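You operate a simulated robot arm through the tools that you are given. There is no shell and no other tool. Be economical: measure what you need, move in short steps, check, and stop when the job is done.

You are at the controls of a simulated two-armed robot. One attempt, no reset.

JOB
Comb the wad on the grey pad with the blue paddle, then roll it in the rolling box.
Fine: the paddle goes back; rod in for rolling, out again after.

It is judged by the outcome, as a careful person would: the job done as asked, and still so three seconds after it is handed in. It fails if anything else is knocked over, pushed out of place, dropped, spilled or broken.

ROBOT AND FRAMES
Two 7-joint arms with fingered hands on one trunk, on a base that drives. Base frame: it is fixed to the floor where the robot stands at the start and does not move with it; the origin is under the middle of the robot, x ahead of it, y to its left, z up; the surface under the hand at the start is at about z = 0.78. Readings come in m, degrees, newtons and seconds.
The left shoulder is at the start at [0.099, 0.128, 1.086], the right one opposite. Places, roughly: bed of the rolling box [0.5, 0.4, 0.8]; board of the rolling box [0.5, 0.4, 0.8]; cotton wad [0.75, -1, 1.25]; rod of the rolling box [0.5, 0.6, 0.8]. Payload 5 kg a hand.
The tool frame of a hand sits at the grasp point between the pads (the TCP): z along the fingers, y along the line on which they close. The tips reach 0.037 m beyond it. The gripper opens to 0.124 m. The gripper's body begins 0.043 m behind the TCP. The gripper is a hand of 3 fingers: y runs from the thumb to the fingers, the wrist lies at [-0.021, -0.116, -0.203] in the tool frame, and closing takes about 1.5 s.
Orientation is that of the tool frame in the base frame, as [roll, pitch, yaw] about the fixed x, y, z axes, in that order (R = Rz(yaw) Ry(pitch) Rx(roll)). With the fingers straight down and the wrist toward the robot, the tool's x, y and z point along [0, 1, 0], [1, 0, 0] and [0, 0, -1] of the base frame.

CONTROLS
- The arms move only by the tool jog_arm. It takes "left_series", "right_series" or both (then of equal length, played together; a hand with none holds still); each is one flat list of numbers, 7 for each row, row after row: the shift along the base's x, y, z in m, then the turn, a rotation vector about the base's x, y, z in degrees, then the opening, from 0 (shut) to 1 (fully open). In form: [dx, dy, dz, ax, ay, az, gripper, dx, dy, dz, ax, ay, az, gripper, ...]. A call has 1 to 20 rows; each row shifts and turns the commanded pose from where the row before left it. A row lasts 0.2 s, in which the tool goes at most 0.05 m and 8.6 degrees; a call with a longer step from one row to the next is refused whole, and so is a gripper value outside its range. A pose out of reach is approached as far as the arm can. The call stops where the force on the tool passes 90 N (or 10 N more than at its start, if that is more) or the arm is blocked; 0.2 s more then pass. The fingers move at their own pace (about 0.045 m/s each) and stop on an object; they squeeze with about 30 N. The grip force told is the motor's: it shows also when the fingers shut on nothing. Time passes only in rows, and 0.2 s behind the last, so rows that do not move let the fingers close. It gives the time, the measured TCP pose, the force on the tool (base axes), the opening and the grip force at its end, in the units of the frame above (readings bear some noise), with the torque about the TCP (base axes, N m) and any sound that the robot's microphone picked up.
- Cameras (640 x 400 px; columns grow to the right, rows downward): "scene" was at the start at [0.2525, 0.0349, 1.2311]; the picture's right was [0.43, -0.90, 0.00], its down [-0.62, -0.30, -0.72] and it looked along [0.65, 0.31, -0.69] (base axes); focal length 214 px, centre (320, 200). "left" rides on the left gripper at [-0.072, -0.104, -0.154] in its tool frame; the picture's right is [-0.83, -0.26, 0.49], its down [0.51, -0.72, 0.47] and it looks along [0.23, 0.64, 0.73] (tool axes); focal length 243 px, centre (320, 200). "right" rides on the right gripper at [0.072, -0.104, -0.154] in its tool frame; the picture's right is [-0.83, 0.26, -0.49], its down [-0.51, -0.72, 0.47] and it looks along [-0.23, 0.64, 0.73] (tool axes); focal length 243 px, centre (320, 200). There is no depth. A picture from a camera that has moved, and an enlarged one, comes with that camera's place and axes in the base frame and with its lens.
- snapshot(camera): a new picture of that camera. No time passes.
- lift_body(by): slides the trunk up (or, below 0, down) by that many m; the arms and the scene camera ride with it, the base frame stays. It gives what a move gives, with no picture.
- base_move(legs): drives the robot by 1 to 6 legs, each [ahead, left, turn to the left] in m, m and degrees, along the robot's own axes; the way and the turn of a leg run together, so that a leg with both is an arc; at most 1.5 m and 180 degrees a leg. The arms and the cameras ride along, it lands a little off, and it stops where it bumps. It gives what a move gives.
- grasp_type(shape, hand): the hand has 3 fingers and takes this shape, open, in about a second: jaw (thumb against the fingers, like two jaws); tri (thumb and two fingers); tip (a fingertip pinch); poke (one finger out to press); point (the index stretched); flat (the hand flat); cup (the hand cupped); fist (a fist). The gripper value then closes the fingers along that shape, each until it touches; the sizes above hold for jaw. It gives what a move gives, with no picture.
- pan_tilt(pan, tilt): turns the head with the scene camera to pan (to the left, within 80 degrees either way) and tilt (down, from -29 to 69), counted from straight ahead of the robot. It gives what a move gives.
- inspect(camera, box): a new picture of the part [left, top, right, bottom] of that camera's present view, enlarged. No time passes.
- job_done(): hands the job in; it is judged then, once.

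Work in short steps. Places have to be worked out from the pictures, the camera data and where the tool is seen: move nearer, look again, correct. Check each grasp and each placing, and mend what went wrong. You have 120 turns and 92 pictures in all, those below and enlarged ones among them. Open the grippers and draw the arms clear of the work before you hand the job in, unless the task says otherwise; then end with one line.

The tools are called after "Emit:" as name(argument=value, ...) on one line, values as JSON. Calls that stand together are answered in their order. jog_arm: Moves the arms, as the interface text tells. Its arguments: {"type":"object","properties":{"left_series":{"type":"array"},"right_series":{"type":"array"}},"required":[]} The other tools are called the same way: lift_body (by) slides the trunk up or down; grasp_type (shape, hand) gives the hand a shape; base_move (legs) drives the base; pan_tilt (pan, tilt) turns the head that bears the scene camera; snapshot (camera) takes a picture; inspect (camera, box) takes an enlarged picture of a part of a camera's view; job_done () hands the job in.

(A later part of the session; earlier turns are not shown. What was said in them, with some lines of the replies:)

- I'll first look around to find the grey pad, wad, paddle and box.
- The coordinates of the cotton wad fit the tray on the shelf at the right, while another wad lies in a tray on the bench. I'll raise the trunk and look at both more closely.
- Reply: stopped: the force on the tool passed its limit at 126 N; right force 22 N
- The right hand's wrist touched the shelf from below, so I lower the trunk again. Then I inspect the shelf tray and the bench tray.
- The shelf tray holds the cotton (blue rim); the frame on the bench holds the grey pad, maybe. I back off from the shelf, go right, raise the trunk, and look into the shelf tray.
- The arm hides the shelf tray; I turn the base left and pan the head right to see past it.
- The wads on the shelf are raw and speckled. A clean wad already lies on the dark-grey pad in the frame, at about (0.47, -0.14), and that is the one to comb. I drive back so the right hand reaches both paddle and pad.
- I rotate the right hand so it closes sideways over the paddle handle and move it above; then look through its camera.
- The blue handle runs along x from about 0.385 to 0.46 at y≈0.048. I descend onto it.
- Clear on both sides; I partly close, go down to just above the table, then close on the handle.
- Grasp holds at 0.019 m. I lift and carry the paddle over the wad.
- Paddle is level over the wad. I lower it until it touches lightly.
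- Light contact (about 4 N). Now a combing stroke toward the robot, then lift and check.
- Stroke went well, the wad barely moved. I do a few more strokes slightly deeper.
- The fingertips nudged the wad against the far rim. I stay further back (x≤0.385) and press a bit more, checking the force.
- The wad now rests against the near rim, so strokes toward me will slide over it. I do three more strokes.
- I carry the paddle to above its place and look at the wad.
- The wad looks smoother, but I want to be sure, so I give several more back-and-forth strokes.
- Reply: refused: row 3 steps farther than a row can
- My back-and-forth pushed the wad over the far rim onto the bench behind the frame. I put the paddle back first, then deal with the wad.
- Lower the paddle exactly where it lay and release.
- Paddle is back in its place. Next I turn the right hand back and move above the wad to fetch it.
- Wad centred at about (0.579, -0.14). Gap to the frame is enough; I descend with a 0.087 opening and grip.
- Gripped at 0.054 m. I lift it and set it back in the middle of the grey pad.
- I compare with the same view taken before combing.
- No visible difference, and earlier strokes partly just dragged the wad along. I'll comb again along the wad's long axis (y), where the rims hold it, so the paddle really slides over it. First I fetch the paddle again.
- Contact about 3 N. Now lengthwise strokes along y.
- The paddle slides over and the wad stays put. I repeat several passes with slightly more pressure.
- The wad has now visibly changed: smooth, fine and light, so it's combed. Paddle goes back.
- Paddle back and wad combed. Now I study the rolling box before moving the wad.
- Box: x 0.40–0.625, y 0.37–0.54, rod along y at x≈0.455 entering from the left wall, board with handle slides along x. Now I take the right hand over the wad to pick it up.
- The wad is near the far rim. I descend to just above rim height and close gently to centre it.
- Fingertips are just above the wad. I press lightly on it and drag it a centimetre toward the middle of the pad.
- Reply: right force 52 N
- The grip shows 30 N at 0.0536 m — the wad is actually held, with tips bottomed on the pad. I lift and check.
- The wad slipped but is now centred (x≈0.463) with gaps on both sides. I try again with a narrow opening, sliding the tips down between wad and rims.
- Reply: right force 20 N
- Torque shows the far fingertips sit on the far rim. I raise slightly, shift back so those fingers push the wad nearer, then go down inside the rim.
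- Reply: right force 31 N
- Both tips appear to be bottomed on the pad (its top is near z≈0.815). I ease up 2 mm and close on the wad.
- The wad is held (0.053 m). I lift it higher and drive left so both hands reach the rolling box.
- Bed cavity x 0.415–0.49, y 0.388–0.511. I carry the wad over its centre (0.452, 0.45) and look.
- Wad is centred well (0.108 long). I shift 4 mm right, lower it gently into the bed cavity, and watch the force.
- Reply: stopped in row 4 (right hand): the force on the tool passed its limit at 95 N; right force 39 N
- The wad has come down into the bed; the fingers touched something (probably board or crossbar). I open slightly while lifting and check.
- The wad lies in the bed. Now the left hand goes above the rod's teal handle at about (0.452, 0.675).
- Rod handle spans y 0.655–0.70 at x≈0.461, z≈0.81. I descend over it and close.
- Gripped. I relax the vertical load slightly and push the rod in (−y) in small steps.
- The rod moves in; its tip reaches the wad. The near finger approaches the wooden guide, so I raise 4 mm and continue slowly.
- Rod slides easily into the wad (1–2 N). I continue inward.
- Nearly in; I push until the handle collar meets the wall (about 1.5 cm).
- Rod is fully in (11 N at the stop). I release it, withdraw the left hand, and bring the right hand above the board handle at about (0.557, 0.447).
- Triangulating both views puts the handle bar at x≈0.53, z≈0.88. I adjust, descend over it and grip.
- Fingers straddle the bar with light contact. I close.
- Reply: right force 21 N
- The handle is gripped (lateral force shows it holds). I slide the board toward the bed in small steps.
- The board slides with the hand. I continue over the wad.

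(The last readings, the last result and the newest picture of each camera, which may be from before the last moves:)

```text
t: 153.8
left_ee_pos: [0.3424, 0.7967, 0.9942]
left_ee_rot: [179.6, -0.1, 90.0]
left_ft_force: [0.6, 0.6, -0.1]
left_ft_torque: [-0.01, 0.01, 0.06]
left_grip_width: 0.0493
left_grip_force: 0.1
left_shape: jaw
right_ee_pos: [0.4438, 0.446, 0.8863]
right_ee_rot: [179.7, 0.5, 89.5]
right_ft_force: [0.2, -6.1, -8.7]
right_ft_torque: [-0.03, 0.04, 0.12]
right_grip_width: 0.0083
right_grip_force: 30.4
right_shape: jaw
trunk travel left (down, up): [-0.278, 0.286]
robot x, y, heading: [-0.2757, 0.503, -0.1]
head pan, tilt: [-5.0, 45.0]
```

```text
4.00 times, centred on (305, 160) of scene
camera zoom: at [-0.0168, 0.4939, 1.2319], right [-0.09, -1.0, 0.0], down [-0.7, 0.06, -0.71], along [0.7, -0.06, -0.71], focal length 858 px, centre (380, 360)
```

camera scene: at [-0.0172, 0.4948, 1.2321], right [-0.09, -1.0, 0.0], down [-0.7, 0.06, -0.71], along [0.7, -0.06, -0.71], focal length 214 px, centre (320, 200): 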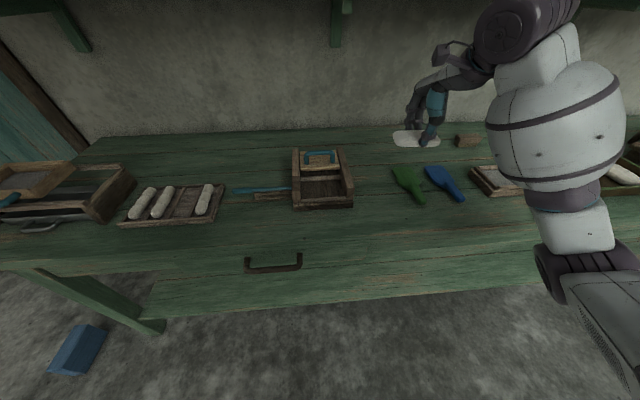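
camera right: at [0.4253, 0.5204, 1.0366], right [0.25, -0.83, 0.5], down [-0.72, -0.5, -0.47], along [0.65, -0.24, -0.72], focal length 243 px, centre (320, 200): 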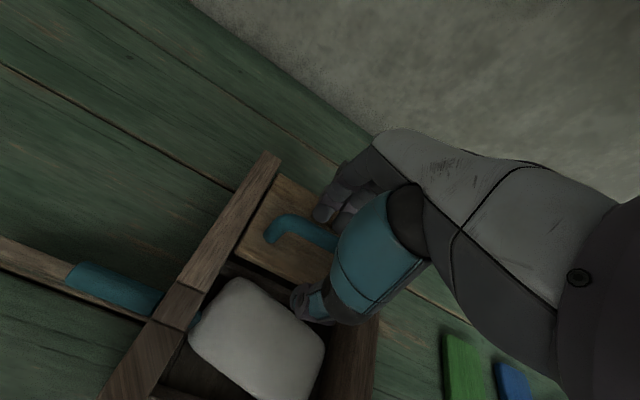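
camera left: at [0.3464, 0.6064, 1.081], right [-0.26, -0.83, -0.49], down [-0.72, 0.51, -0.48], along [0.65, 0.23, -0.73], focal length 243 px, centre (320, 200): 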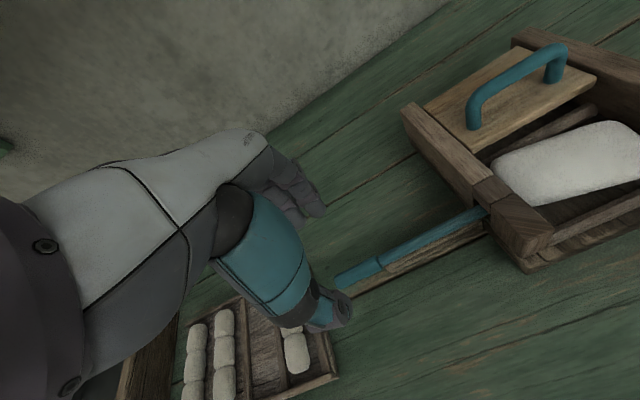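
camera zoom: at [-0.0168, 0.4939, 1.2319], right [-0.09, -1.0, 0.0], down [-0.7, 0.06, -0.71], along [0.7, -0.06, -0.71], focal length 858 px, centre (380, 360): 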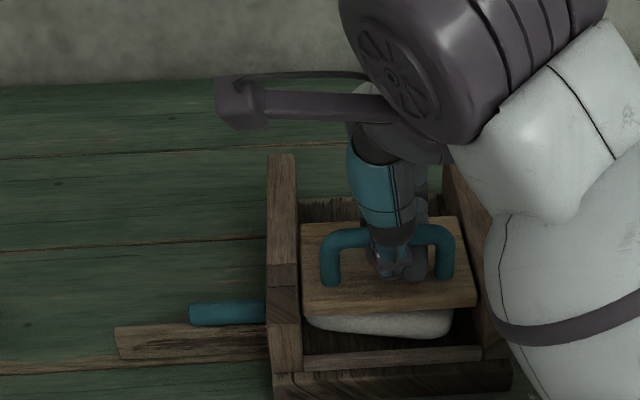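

The board is over the wad. I pull on to the stop, then roll back and forth.

Emit:
jog_arm(right_series=[-0.01, 0, 0, 0, 0, 0, 0, -0.01, 0, 0, 0, 0, 0, 0, -0.008, 0, 0, 0, 0, 0, 0])

Emit:
jog_arm(right_series=[0.014, 0, 0, 0, 0, 0, 0, 0.014, 0, 0, 0, 0, 0, 0, 0.014, 0, 0, 0, 0, 0, 0, 0.014, 0, 0, 0, 0, 0, 0, 0.014, 0, 0, 0, 0, 0, 0, 0.014, 0, 0, 0, 0, 0, 0, -0.014, 0, 0, 0, 0, 0, 0, -0.014, 0, 0, 0, 0, 0, 0, -0.014, 0, 0, 0, 0, 0, 0, -0.014, 0, 0, 0, 0, 0, 0, -0.014, 0, 0, 0, 0, 0, 0, -0.014, 0, 0, 0, 0, 0, 0])

Emit:
inspect(camera="scene", box=[230, 110, 380, 210])

```text
t: 154.6
left_ee_pos: [0.3455, 0.7974, 0.9934]
left_ee_rot: [179.7, 0.0, 90.0]
left_ft_force: [0.6, -1.0, 0.0]
left_ft_torque: [0.01, -0.03, -0.02]
left_grip_width: 0.0491
left_grip_force: 0.0
left_shape: jaw
right_ee_pos: [0.4181, 0.447, 0.8868]
right_ee_rot: [179.4, 0.3, 89.4]
right_ft_force: [30.7, 1.4, 7.3]
right_ft_torque: [-0.07, -0.28, 0.51]
right_grip_width: 0.0098
right_grip_force: 29.9
right_shape: jaw
trunk travel left (down, up): [-0.278, 0.286]
robot x, y, heading: [-0.2746, 0.4997, 0.1]
head pan, tilt: [-5.0, 45.0]
```

```text
t: 157.2
left_ee_pos: [0.3447, 0.7965, 0.9934]
left_ee_rot: [179.8, 0.0, 90.0]
left_ft_force: [-0.1, -0.3, -0.1]
left_ft_torque: [-0.01, 0.0, 0.04]
left_grip_width: 0.0493
left_grip_force: 0.2
left_shape: jaw
right_ee_pos: [0.4189, 0.4459, 0.8865]
right_ee_rot: [179.4, 0.4, 89.4]
right_ft_force: [27.4, 0.9, 4.7]
right_ft_torque: [-0.04, -0.22, 0.55]
right_grip_width: 0.0097
right_grip_force: 30.4
right_shape: jaw
trunk travel left (down, up): [-0.278, 0.286]
robot x, y, heading: [-0.2779, 0.5033, -0.2]
head pan, tilt: [-5.0, 45.0]
```

```text
4.00 times, centred on (305, 160) of scene
camera zoom: at [-0.0136, 0.4951, 1.2315], right [-0.09, -1.0, 0.0], down [-0.71, 0.06, -0.7], along [0.7, -0.06, -0.71], focal length 858 px, centre (380, 360)
```

zoom: 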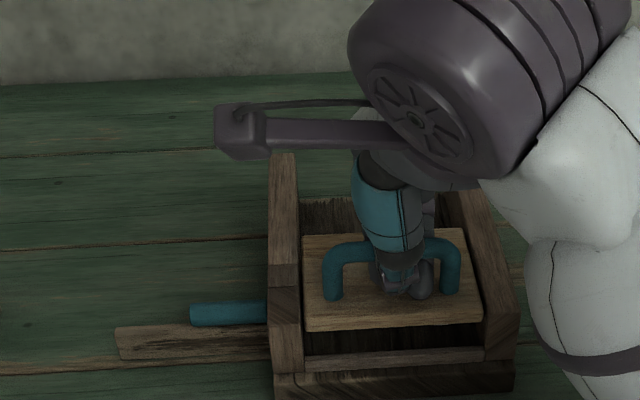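

The stop is at x≈0.42. I make two more full strokes and end with the board parked back.

Emit:
jog_arm(right_series=[0.015, 0, 0, 0, 0, 0, 0, 0.015, 0, 0, 0, 0, 0, 0, 0.015, 0, 0, 0, 0, 0, 0, 0.015, 0, 0, 0, 0, 0, 0, 0.015, 0, 0, 0, 0, 0, 0, 0.015, 0, 0, 0, 0, 0, 0, 0.015, 0, 0, 0, 0, 0, 0, -0.015, 0, 0, 0, 0, 0, 0, -0.015, 0, 0, 0, 0, 0, 0, -0.015, 0, 0, 0, 0, 0, 0, -0.015, 0, 0, 0, 0, 0, 0, -0.015, 0, 0, 0, 0, 0, 0, -0.015, 0, 0, 0, 0, 0, 0, -0.012, 0, 0, 0, 0, 0, 0])

Emit:
jog_arm(right_series=[0.015, 0, 0, 0, 0, 0, 0, 0.015, 0, 0, 0, 0, 0, 0, 0.015, 0, 0, 0, 0, 0, 0, 0.015, 0, 0, 0, 0, 0, 0, 0.015, 0, 0, 0, 0, 0, 0, 0.015, 0, 0, 0, 0, 0, 0, 0.014, 0, 0, 0, 0, 0, 0])

Emit:
inspect(camera="scene", box=[230, 110, 380, 210])

```text
t: 160.2
left_ee_pos: [0.3449, 0.7966, 0.9937]
left_ee_rot: [179.8, 0.0, 90.0]
left_ft_force: [0.2, -0.8, -0.8]
left_ft_torque: [-0.01, 0.02, 0.03]
left_grip_width: 0.0495
left_grip_force: 0.0
left_shape: jaw
right_ee_pos: [0.4218, 0.4463, 0.8852]
right_ee_rot: [179.4, 0.3, 89.5]
right_ft_force: [21.6, -0.2, 4.7]
right_ft_torque: [0.0, -0.19, 0.33]
right_grip_width: 0.0095
right_grip_force: 29.5
right_shape: jaw
trunk travel left (down, up): [-0.278, 0.286]
robot x, y, heading: [-0.273, 0.4999, 0.0]
head pan, tilt: [-5.0, 45.0]
```

```text
t: 161.8
left_ee_pos: [0.3428, 0.7958, 0.9934]
left_ee_rot: [179.7, 0.0, 90.0]
left_ft_force: [-0.1, 0.2, 0.1]
left_ft_torque: [0.01, -0.03, 0.01]
left_grip_width: 0.0492
left_grip_force: 0.1
left_shape: jaw
right_ee_pos: [0.5218, 0.4463, 0.8857]
right_ee_rot: [179.8, 0.4, 89.5]
right_ft_force: [-6.0, -3.0, -13.1]
right_ft_torque: [0.16, 0.17, 0.1]
right_grip_width: 0.0085
right_grip_force: 29.9
right_shape: jaw
trunk travel left (down, up): [-0.278, 0.286]
robot x, y, heading: [-0.273, 0.5049, 0.2]
head pan, tilt: [-5.0, 45.0]
```

```text
4.00 times, centred on (305, 160) of scene
camera zoom: at [-0.0173, 0.4943, 1.232], right [-0.09, -1.0, 0.0], down [-0.7, 0.06, -0.71], along [0.7, -0.06, -0.71], focal length 858 px, centre (380, 360)
```

zoom: 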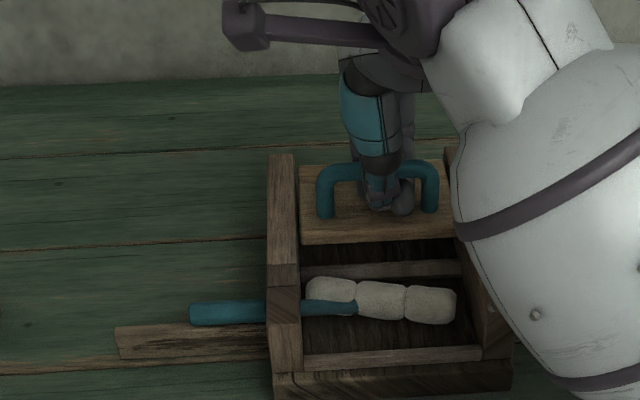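

The wad is now a three-lobed roll like the examples. I release the board handle and withdraw the right hand, then bring the left hand back over the rod handle.

Emit:
jog_arm(right_series=[0, 0, 0, 0, 0, 0, 0.45, 0, 0, 0, 0, 0, 0, 0.45, 0, 0, 0, 0, 0, 0, 0.45, 0, 0, 0.02, 0, 0, 0, 0.45, 0, 0, 0.04, 0, 0, 0, 0.45, 0, 0, 0.04, 0, 0, 0, 0.45, 0, 0, 0.02, 0, 0, 0, 0.45, -0.02, -0.04, 0, 0, 0, 0, 0.45, -0.02, -0.04, 0, 0, 0, 0, 0.45, -0.02, -0.04, 0, 0, 0, 0, 0.45, -0.01, -0.045, 0, 0, 0, 0, 0.45, 0, -0.045, 0, 0, 0, 0, 0.45])

Emit:
jog_arm(left_series=[0.02, -0.04, 0, 0, 0, 0, 0.4, 0.02, -0.04, 0, 0, 0, 0, 0.4, 0.02, -0.04, 0, 0, 0, 0, 0.4, 0.02, -0.04, 0, 0, 0, 0, 0.4, 0.02, -0.04, 0, 0, 0, 0, 0.4, 0.015, -0.035, 0, 0, 0, 0, 0.4, 0, 0, -0.04, 0, 0, 0, 0.4, 0, 0, -0.04, 0, 0, 0, 0.4])

Emit:
inspect(camera="scene", box=[220, 110, 370, 210])

Emit:
snapshot(camera="left")

```text
t: 164.4
left_ee_pos: [0.3418, 0.7946, 0.9945]
left_ee_rot: [179.5, -0.1, 90.0]
left_ft_force: [0.1, -0.8, 0.1]
left_ft_torque: [0.06, 0.0, 0.02]
left_grip_width: 0.0495
left_grip_force: 0.0
left_shape: jaw
right_ee_pos: [0.4509, 0.2314, 1.0033]
right_ee_rot: [179.6, 0.3, 89.6]
right_ft_force: [0.4, -0.5, 0.0]
right_ft_torque: [-0.01, 0.01, -0.02]
right_grip_width: 0.0552
right_grip_force: 0.0
right_shape: jaw
trunk travel left (down, up): [-0.278, 0.286]
robot x, y, heading: [-0.276, 0.5021, 0.1]
head pan, tilt: [-5.0, 45.0]
```

```text
t: 166.2
left_ee_pos: [0.4528, 0.5647, 0.9153]
left_ee_rot: [179.7, 0.1, 90.0]
left_ft_force: [0.4, 1.0, -0.3]
left_ft_torque: [-0.04, 0.04, 0.02]
left_grip_width: 0.0493
left_grip_force: 0.2
left_shape: jaw
right_ee_pos: [0.4538, 0.2339, 1.0021]
right_ee_rot: [179.6, 0.4, 89.5]
right_ft_force: [-0.1, 0.6, -0.1]
right_ft_torque: [-0.04, 0.03, 0.01]
right_grip_width: 0.0558
right_grip_force: 0.1
right_shape: jaw
trunk travel left (down, up): [-0.278, 0.286]
robot x, y, heading: [-0.2774, 0.5012, -0.1]
head pan, tilt: [-5.0, 45.0]
```

```text
4.00 times, centred on (295, 160) of scene
camera zoom: at [-0.0158, 0.4951, 1.2317], right [-0.09, -1.0, 0.0], down [-0.71, 0.06, -0.71], along [0.7, -0.06, -0.71], focal length 858 px, centre (420, 360)
```

zoom: 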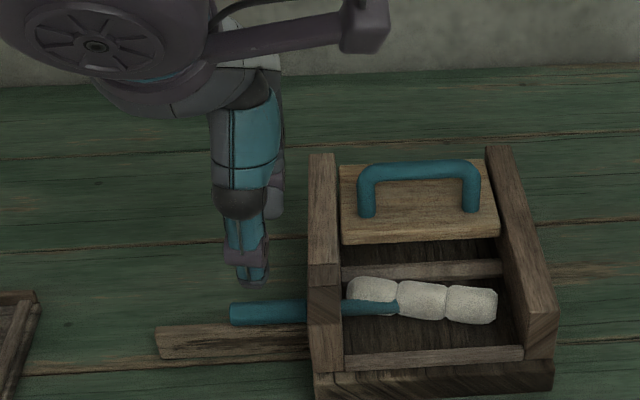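

```text
13 pictures are left
camera left: at [0.3473, 0.4922, 1.0681], right [-0.26, -0.83, -0.49], down [-0.72, 0.51, -0.48], along [0.65, 0.23, -0.73], focal length 243 px, centre (320, 200)
```

left: 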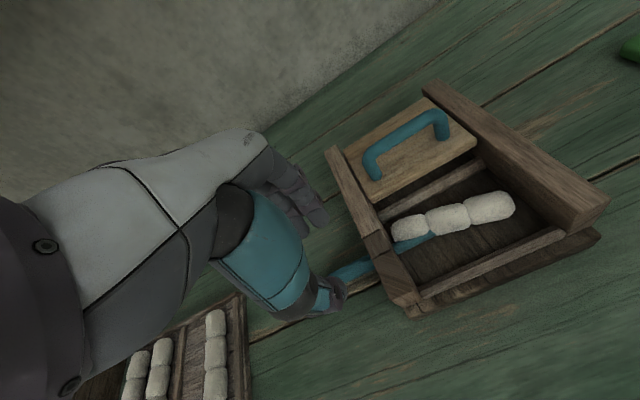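

The handle is right below. I descend, grip, and pull the rod straight out (+y) back to its start.

Emit:
jog_arm(left_series=[0.006, 0, -0.03, 0, 0, 0, 0.4, 0, 0, -0.03, 0, 0, 0, 0.4, 0, 0, -0.02, 0, 0, 0, 0.4, 0, 0, 0, 0, 0, 0, 0, 0, 0, 0, 0, 0, 0, 0, 0, 0, 0, 0, 0, 0, 0, 0, 0, 0, 0, 0, 0, 0, 0, 0, 0, 0, 0, 0, 0])

Emit:
jog_arm(left_series=[0, 0.01, 0, 0, 0, 0, 0, 0, 0.012, 0, 0, 0, 0, 0, 0, 0.012, 0, 0, 0, 0, 0])

Emit:
inspect(camera="scene", box=[220, 110, 370, 210])

```text
t: 168.0
left_ee_pos: [0.4591, 0.562, 0.8344]
left_ee_rot: [179.7, 0.1, 90.0]
left_ft_force: [-2.0, 0.0, -7.3]
left_ft_torque: [-0.02, -0.18, -0.03]
left_grip_width: 0.0084
left_grip_force: 29.9
left_shape: jaw
right_ee_pos: [0.4529, 0.2334, 1.004]
right_ee_rot: [179.5, 0.5, 89.5]
right_ft_force: [-1.0, 0.1, -0.3]
right_ft_torque: [-0.02, 0.02, 0.01]
right_grip_width: 0.0554
right_grip_force: 0.0
right_shape: jaw
trunk travel left (down, up): [-0.278, 0.286]
robot x, y, heading: [-0.2778, 0.5038, -0.0]
head pan, tilt: [-5.0, 45.0]
```

```text
t: 168.8
left_ee_pos: [0.4595, 0.5953, 0.8359]
left_ee_rot: [179.7, 0.0, 89.9]
left_ft_force: [-6.7, -12.4, -12.8]
left_ft_torque: [-0.35, -0.19, -0.03]
left_grip_width: 0.0083
left_grip_force: 29.6
left_shape: jaw
right_ee_pos: [0.4521, 0.2316, 1.0036]
right_ee_rot: [179.7, 0.3, 89.6]
right_ft_force: [0.4, 0.1, -0.2]
right_ft_torque: [-0.03, 0.0, 0.0]
right_grip_width: 0.0552
right_grip_force: 0.1
right_shape: jaw
trunk travel left (down, up): [-0.278, 0.286]
robot x, y, heading: [-0.2721, 0.4995, -0.0]
head pan, tilt: [-5.0, 45.0]
```

```text
4.00 times, centred on (295, 160) of scene
camera zoom: at [-0.0169, 0.4935, 1.2319], right [-0.09, -1.0, 0.0], down [-0.7, 0.06, -0.71], along [0.7, -0.06, -0.71], focal length 858 px, centre (420, 360)
```

zoom: 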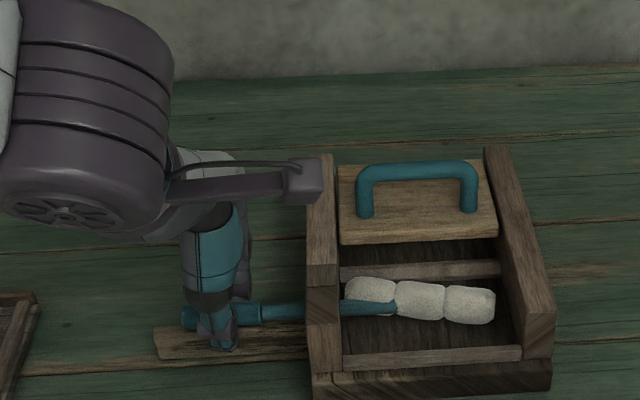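

The rod is coming out with ~12 N of drag; the box hasn't moved. I continue to the original position.

Emit:
jog_arm(left_series=[0, 0.01, -0.001, 0, 0, 0, 0, 0, 0.01, 0, 0, 0, 0, 0, 0, 0.01, 0, 0, 0, 0, 0, 0, 0.01, 0, 0, 0, 0, 0])

Emit:
inspect(camera="scene", box=[220, 110, 370, 210])

```text
t: 169.8
left_ee_pos: [0.4594, 0.6375, 0.8342]
left_ee_rot: [179.6, 0.0, 90.1]
left_ft_force: [-8.2, -11.8, -7.1]
left_ft_torque: [-0.36, -0.04, 0.03]
left_grip_width: 0.0083
left_grip_force: 29.5
left_shape: jaw
right_ee_pos: [0.4519, 0.2329, 1.003]
right_ee_rot: [179.5, 0.3, 89.5]
right_ft_force: [-0.5, 0.7, 0.1]
right_ft_torque: [0.01, 0.0, 0.02]
right_grip_width: 0.0554
right_grip_force: 0.0
right_shape: jaw
trunk travel left (down, up): [-0.278, 0.286]
robot x, y, heading: [-0.275, 0.5042, -0.1]
head pan, tilt: [-5.0, 45.0]
```

```text
4.00 times, centred on (295, 160) of scene
camera zoom: at [-0.0175, 0.4938, 1.2321], right [-0.09, -1.0, 0.0], down [-0.7, 0.06, -0.71], along [0.7, -0.06, -0.71], focal length 858 px, centre (420, 360)
```

zoom: 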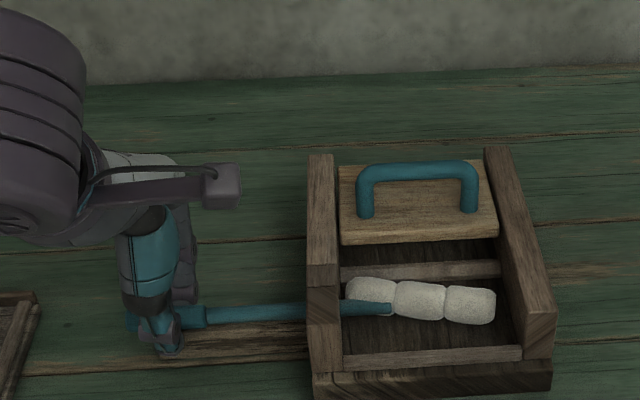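

Emit:
jog_arm(left_series=[0, 0.01, 0, 0, 0, 0, 0, 0, 0.01, 0, 0, 0, 0, 0, 0, 0.01, 0, 0, 0, 0, 0, 0, 0.009, 0, 0, 0, 0, 0])

Emit:
inspect(camera="scene", box=[220, 110, 370, 210])

```text
t: 170.8
left_ee_pos: [0.4585, 0.6764, 0.8358]
left_ee_rot: [179.7, 0.0, 90.0]
left_ft_force: [-9.4, 0.7, -11.1]
left_ft_torque: [0.03, 0.13, 0.0]
left_grip_width: 0.0085
left_grip_force: 29.8
left_shape: jaw
right_ee_pos: [0.4518, 0.2329, 1.0034]
right_ee_rot: [179.6, 0.5, 89.5]
right_ft_force: [-0.3, 0.1, 0.2]
right_ft_torque: [0.0, 0.02, 0.01]
right_grip_width: 0.0553
right_grip_force: 0.0
right_shape: jaw
trunk travel left (down, up): [-0.278, 0.286]
robot x, y, heading: [-0.2801, 0.505, 0.3]
head pan, tilt: [-5.0, 45.0]
```

```text
4.00 times, centred on (295, 160) of scene
camera zoom: at [-0.0172, 0.4948, 1.232], right [-0.09, -1.0, 0.0], down [-0.7, 0.06, -0.71], along [0.7, -0.06, -0.71], focal length 858 px, centre (420, 360)
```

zoom: 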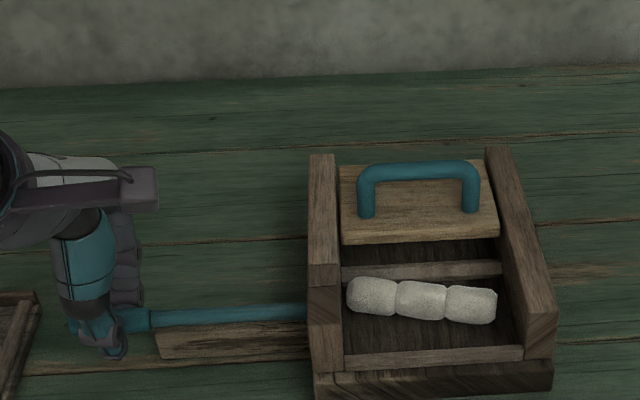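

Rod is fully out and the roll lies whole in the box. I release and draw both hands clear.

Emit:
jog_arm(left_series=[0, 0, 0, 0, 0, 0, 0.5, 0, 0, 0, 0, 0, 0, 0.5, 0, 0, 0, 0, 0, 0, 0.5, 0, 0, 0.03, 0, 0, 0, 0.5, 0, 0, 0.04, 0, 0, 0, 0.5, 0, 0, 0.04, 0, 0, 0, 0.5, 0, 0, 0.04, 0, 0, 0, 1, -0.04, 0.02, 0.01, 0, 0, 0, 1, -0.04, 0.02, 0, 0, 0, 0, 1, -0.04, 0.02, 0, 0, 0, 0, 1], right_series=[0, 0, 0, 0, 0, 0, 1, 0, 0, 0, 0, 0, 0, 1, 0, 0, 0, 0, 0, 0, 1, 0, -0.01, 0, 0, 0, 0, 1, 0, 0, 0, 0, 0, 0, 1, 0, 0, 0, 0, 0, 0, 1, 0, 0, 0, 0, 0, 0, 1, 0, 0, 0, 0, 0, 0, 1, 0, 0, 0, 0, 0, 0, 1, 0, 0, 0, 0, 0, 0, 1])

Emit:
base_move(legs=[[-0.3, 0, 0]])

Emit:
pan_tilt(pan=-10, tilt=35)

Emit:
snapshot(camera="scene")

Emit:
inspect(camera="scene", box=[220, 130, 420, 240])

```text
t: 173.0
left_ee_pos: [0.3409, 0.7373, 0.9954]
left_ee_rot: [179.6, 0.1, 90.0]
left_ft_force: [-0.4, 0.1, 0.0]
left_ft_torque: [-0.05, -0.04, -0.02]
left_grip_width: 0.1239
left_grip_force: 0.2
left_shape: jaw
right_ee_pos: [0.4506, 0.2262, 1.0058]
right_ee_rot: [179.5, 0.4, 89.5]
right_ft_force: [-0.7, -0.4, 0.3]
right_ft_torque: [-0.02, -0.04, -0.02]
right_grip_width: 0.1235
right_grip_force: 0.1
right_shape: jaw
trunk travel left (down, up): [-0.278, 0.286]
robot x, y, heading: [-0.2713, 0.5023, 0.2]
head pan, tilt: [-5.0, 45.0]
```

```text
t: 175.0
left_ee_pos: [0.0404, 0.7362, 0.9937]
left_ee_rot: [179.7, 0.0, 89.9]
left_ft_force: [0.7, 0.4, 0.1]
left_ft_torque: [0.0, -0.02, 0.0]
left_grip_width: 0.1235
left_grip_force: 0.0
left_shape: jaw
right_ee_pos: [0.1494, 0.2243, 1.0053]
right_ee_rot: [179.6, 0.4, 89.5]
right_ft_force: [-0.1, -0.4, -0.3]
right_ft_torque: [0.03, 0.04, -0.01]
right_grip_width: 0.1235
right_grip_force: 0.1
right_shape: jaw
trunk travel left (down, up): [-0.278, 0.286]
robot x, y, heading: [-0.5784, 0.5014, 0.1]
head pan, tilt: [-5.0, 45.0]
```

```text
t: 175.8
left_ee_pos: [0.0392, 0.7357, 0.994]
left_ee_rot: [179.6, 0.0, 89.9]
left_ft_force: [-0.2, -0.1, 0.4]
left_ft_torque: [0.01, -0.04, 0.03]
left_grip_width: 0.1235
left_grip_force: 0.1
left_shape: jaw
right_ee_pos: [0.1492, 0.2249, 1.0051]
right_ee_rot: [179.7, 0.4, 89.6]
right_ft_force: [1.0, 0.6, -0.7]
right_ft_torque: [-0.02, 0.0, 0.04]
right_grip_width: 0.1235
right_grip_force: 0.1
right_shape: jaw
trunk travel left (down, up): [-0.278, 0.286]
robot x, y, heading: [-0.5733, 0.5027, 0.1]
head pan, tilt: [-10.0, 35.0]
```

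```text
9 pictures are left
camera scene: at [-0.3141, 0.4865, 1.2469], right [-0.18, -0.98, 0.0], down [-0.56, 0.1, -0.82], along [0.81, -0.14, -0.57], focal length 214 px, centre (320, 200)
```

scene: 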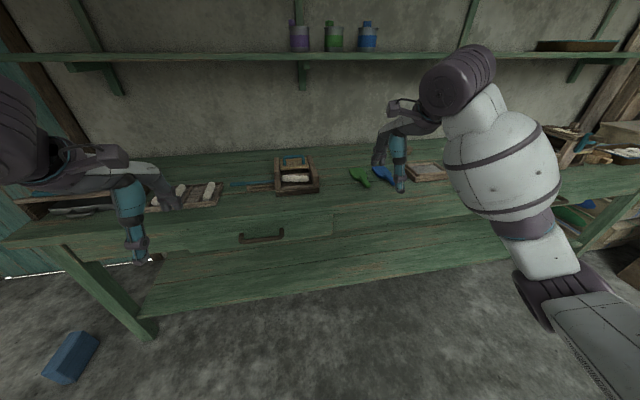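

```text
3.20 times, centred on (320, 185) of scene
camera zoom: at [-0.3141, 0.4865, 1.2469], right [-0.18, -0.98, 0.0], down [-0.56, 0.1, -0.82], along [0.81, -0.14, -0.57], focal length 686 px, centre (320, 248)
```

zoom: 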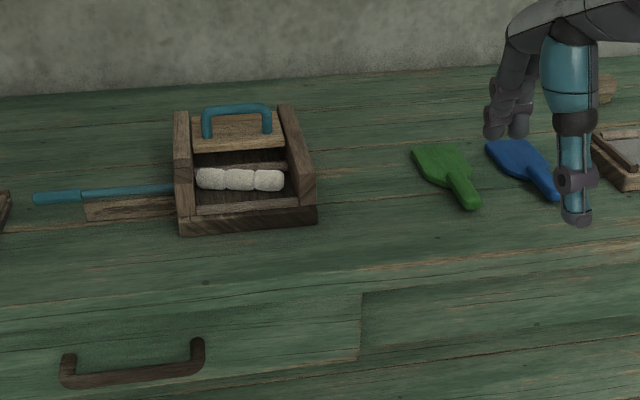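

Everything is in place: paddle back, rod out, board parked, roll lying in the box, and both arms clear. I hand it in.

Emit:
job_done()

```text
The job is handed in.
```

The wad on the grey pad is combed and rolled. The roll lies in the rolling box, the blue paddle is back in its place, the rod is out and the board is slid back. During the first round of combing I pushed the wad over the pad's rim onto the bench; I put it back on the pad and combed it again.
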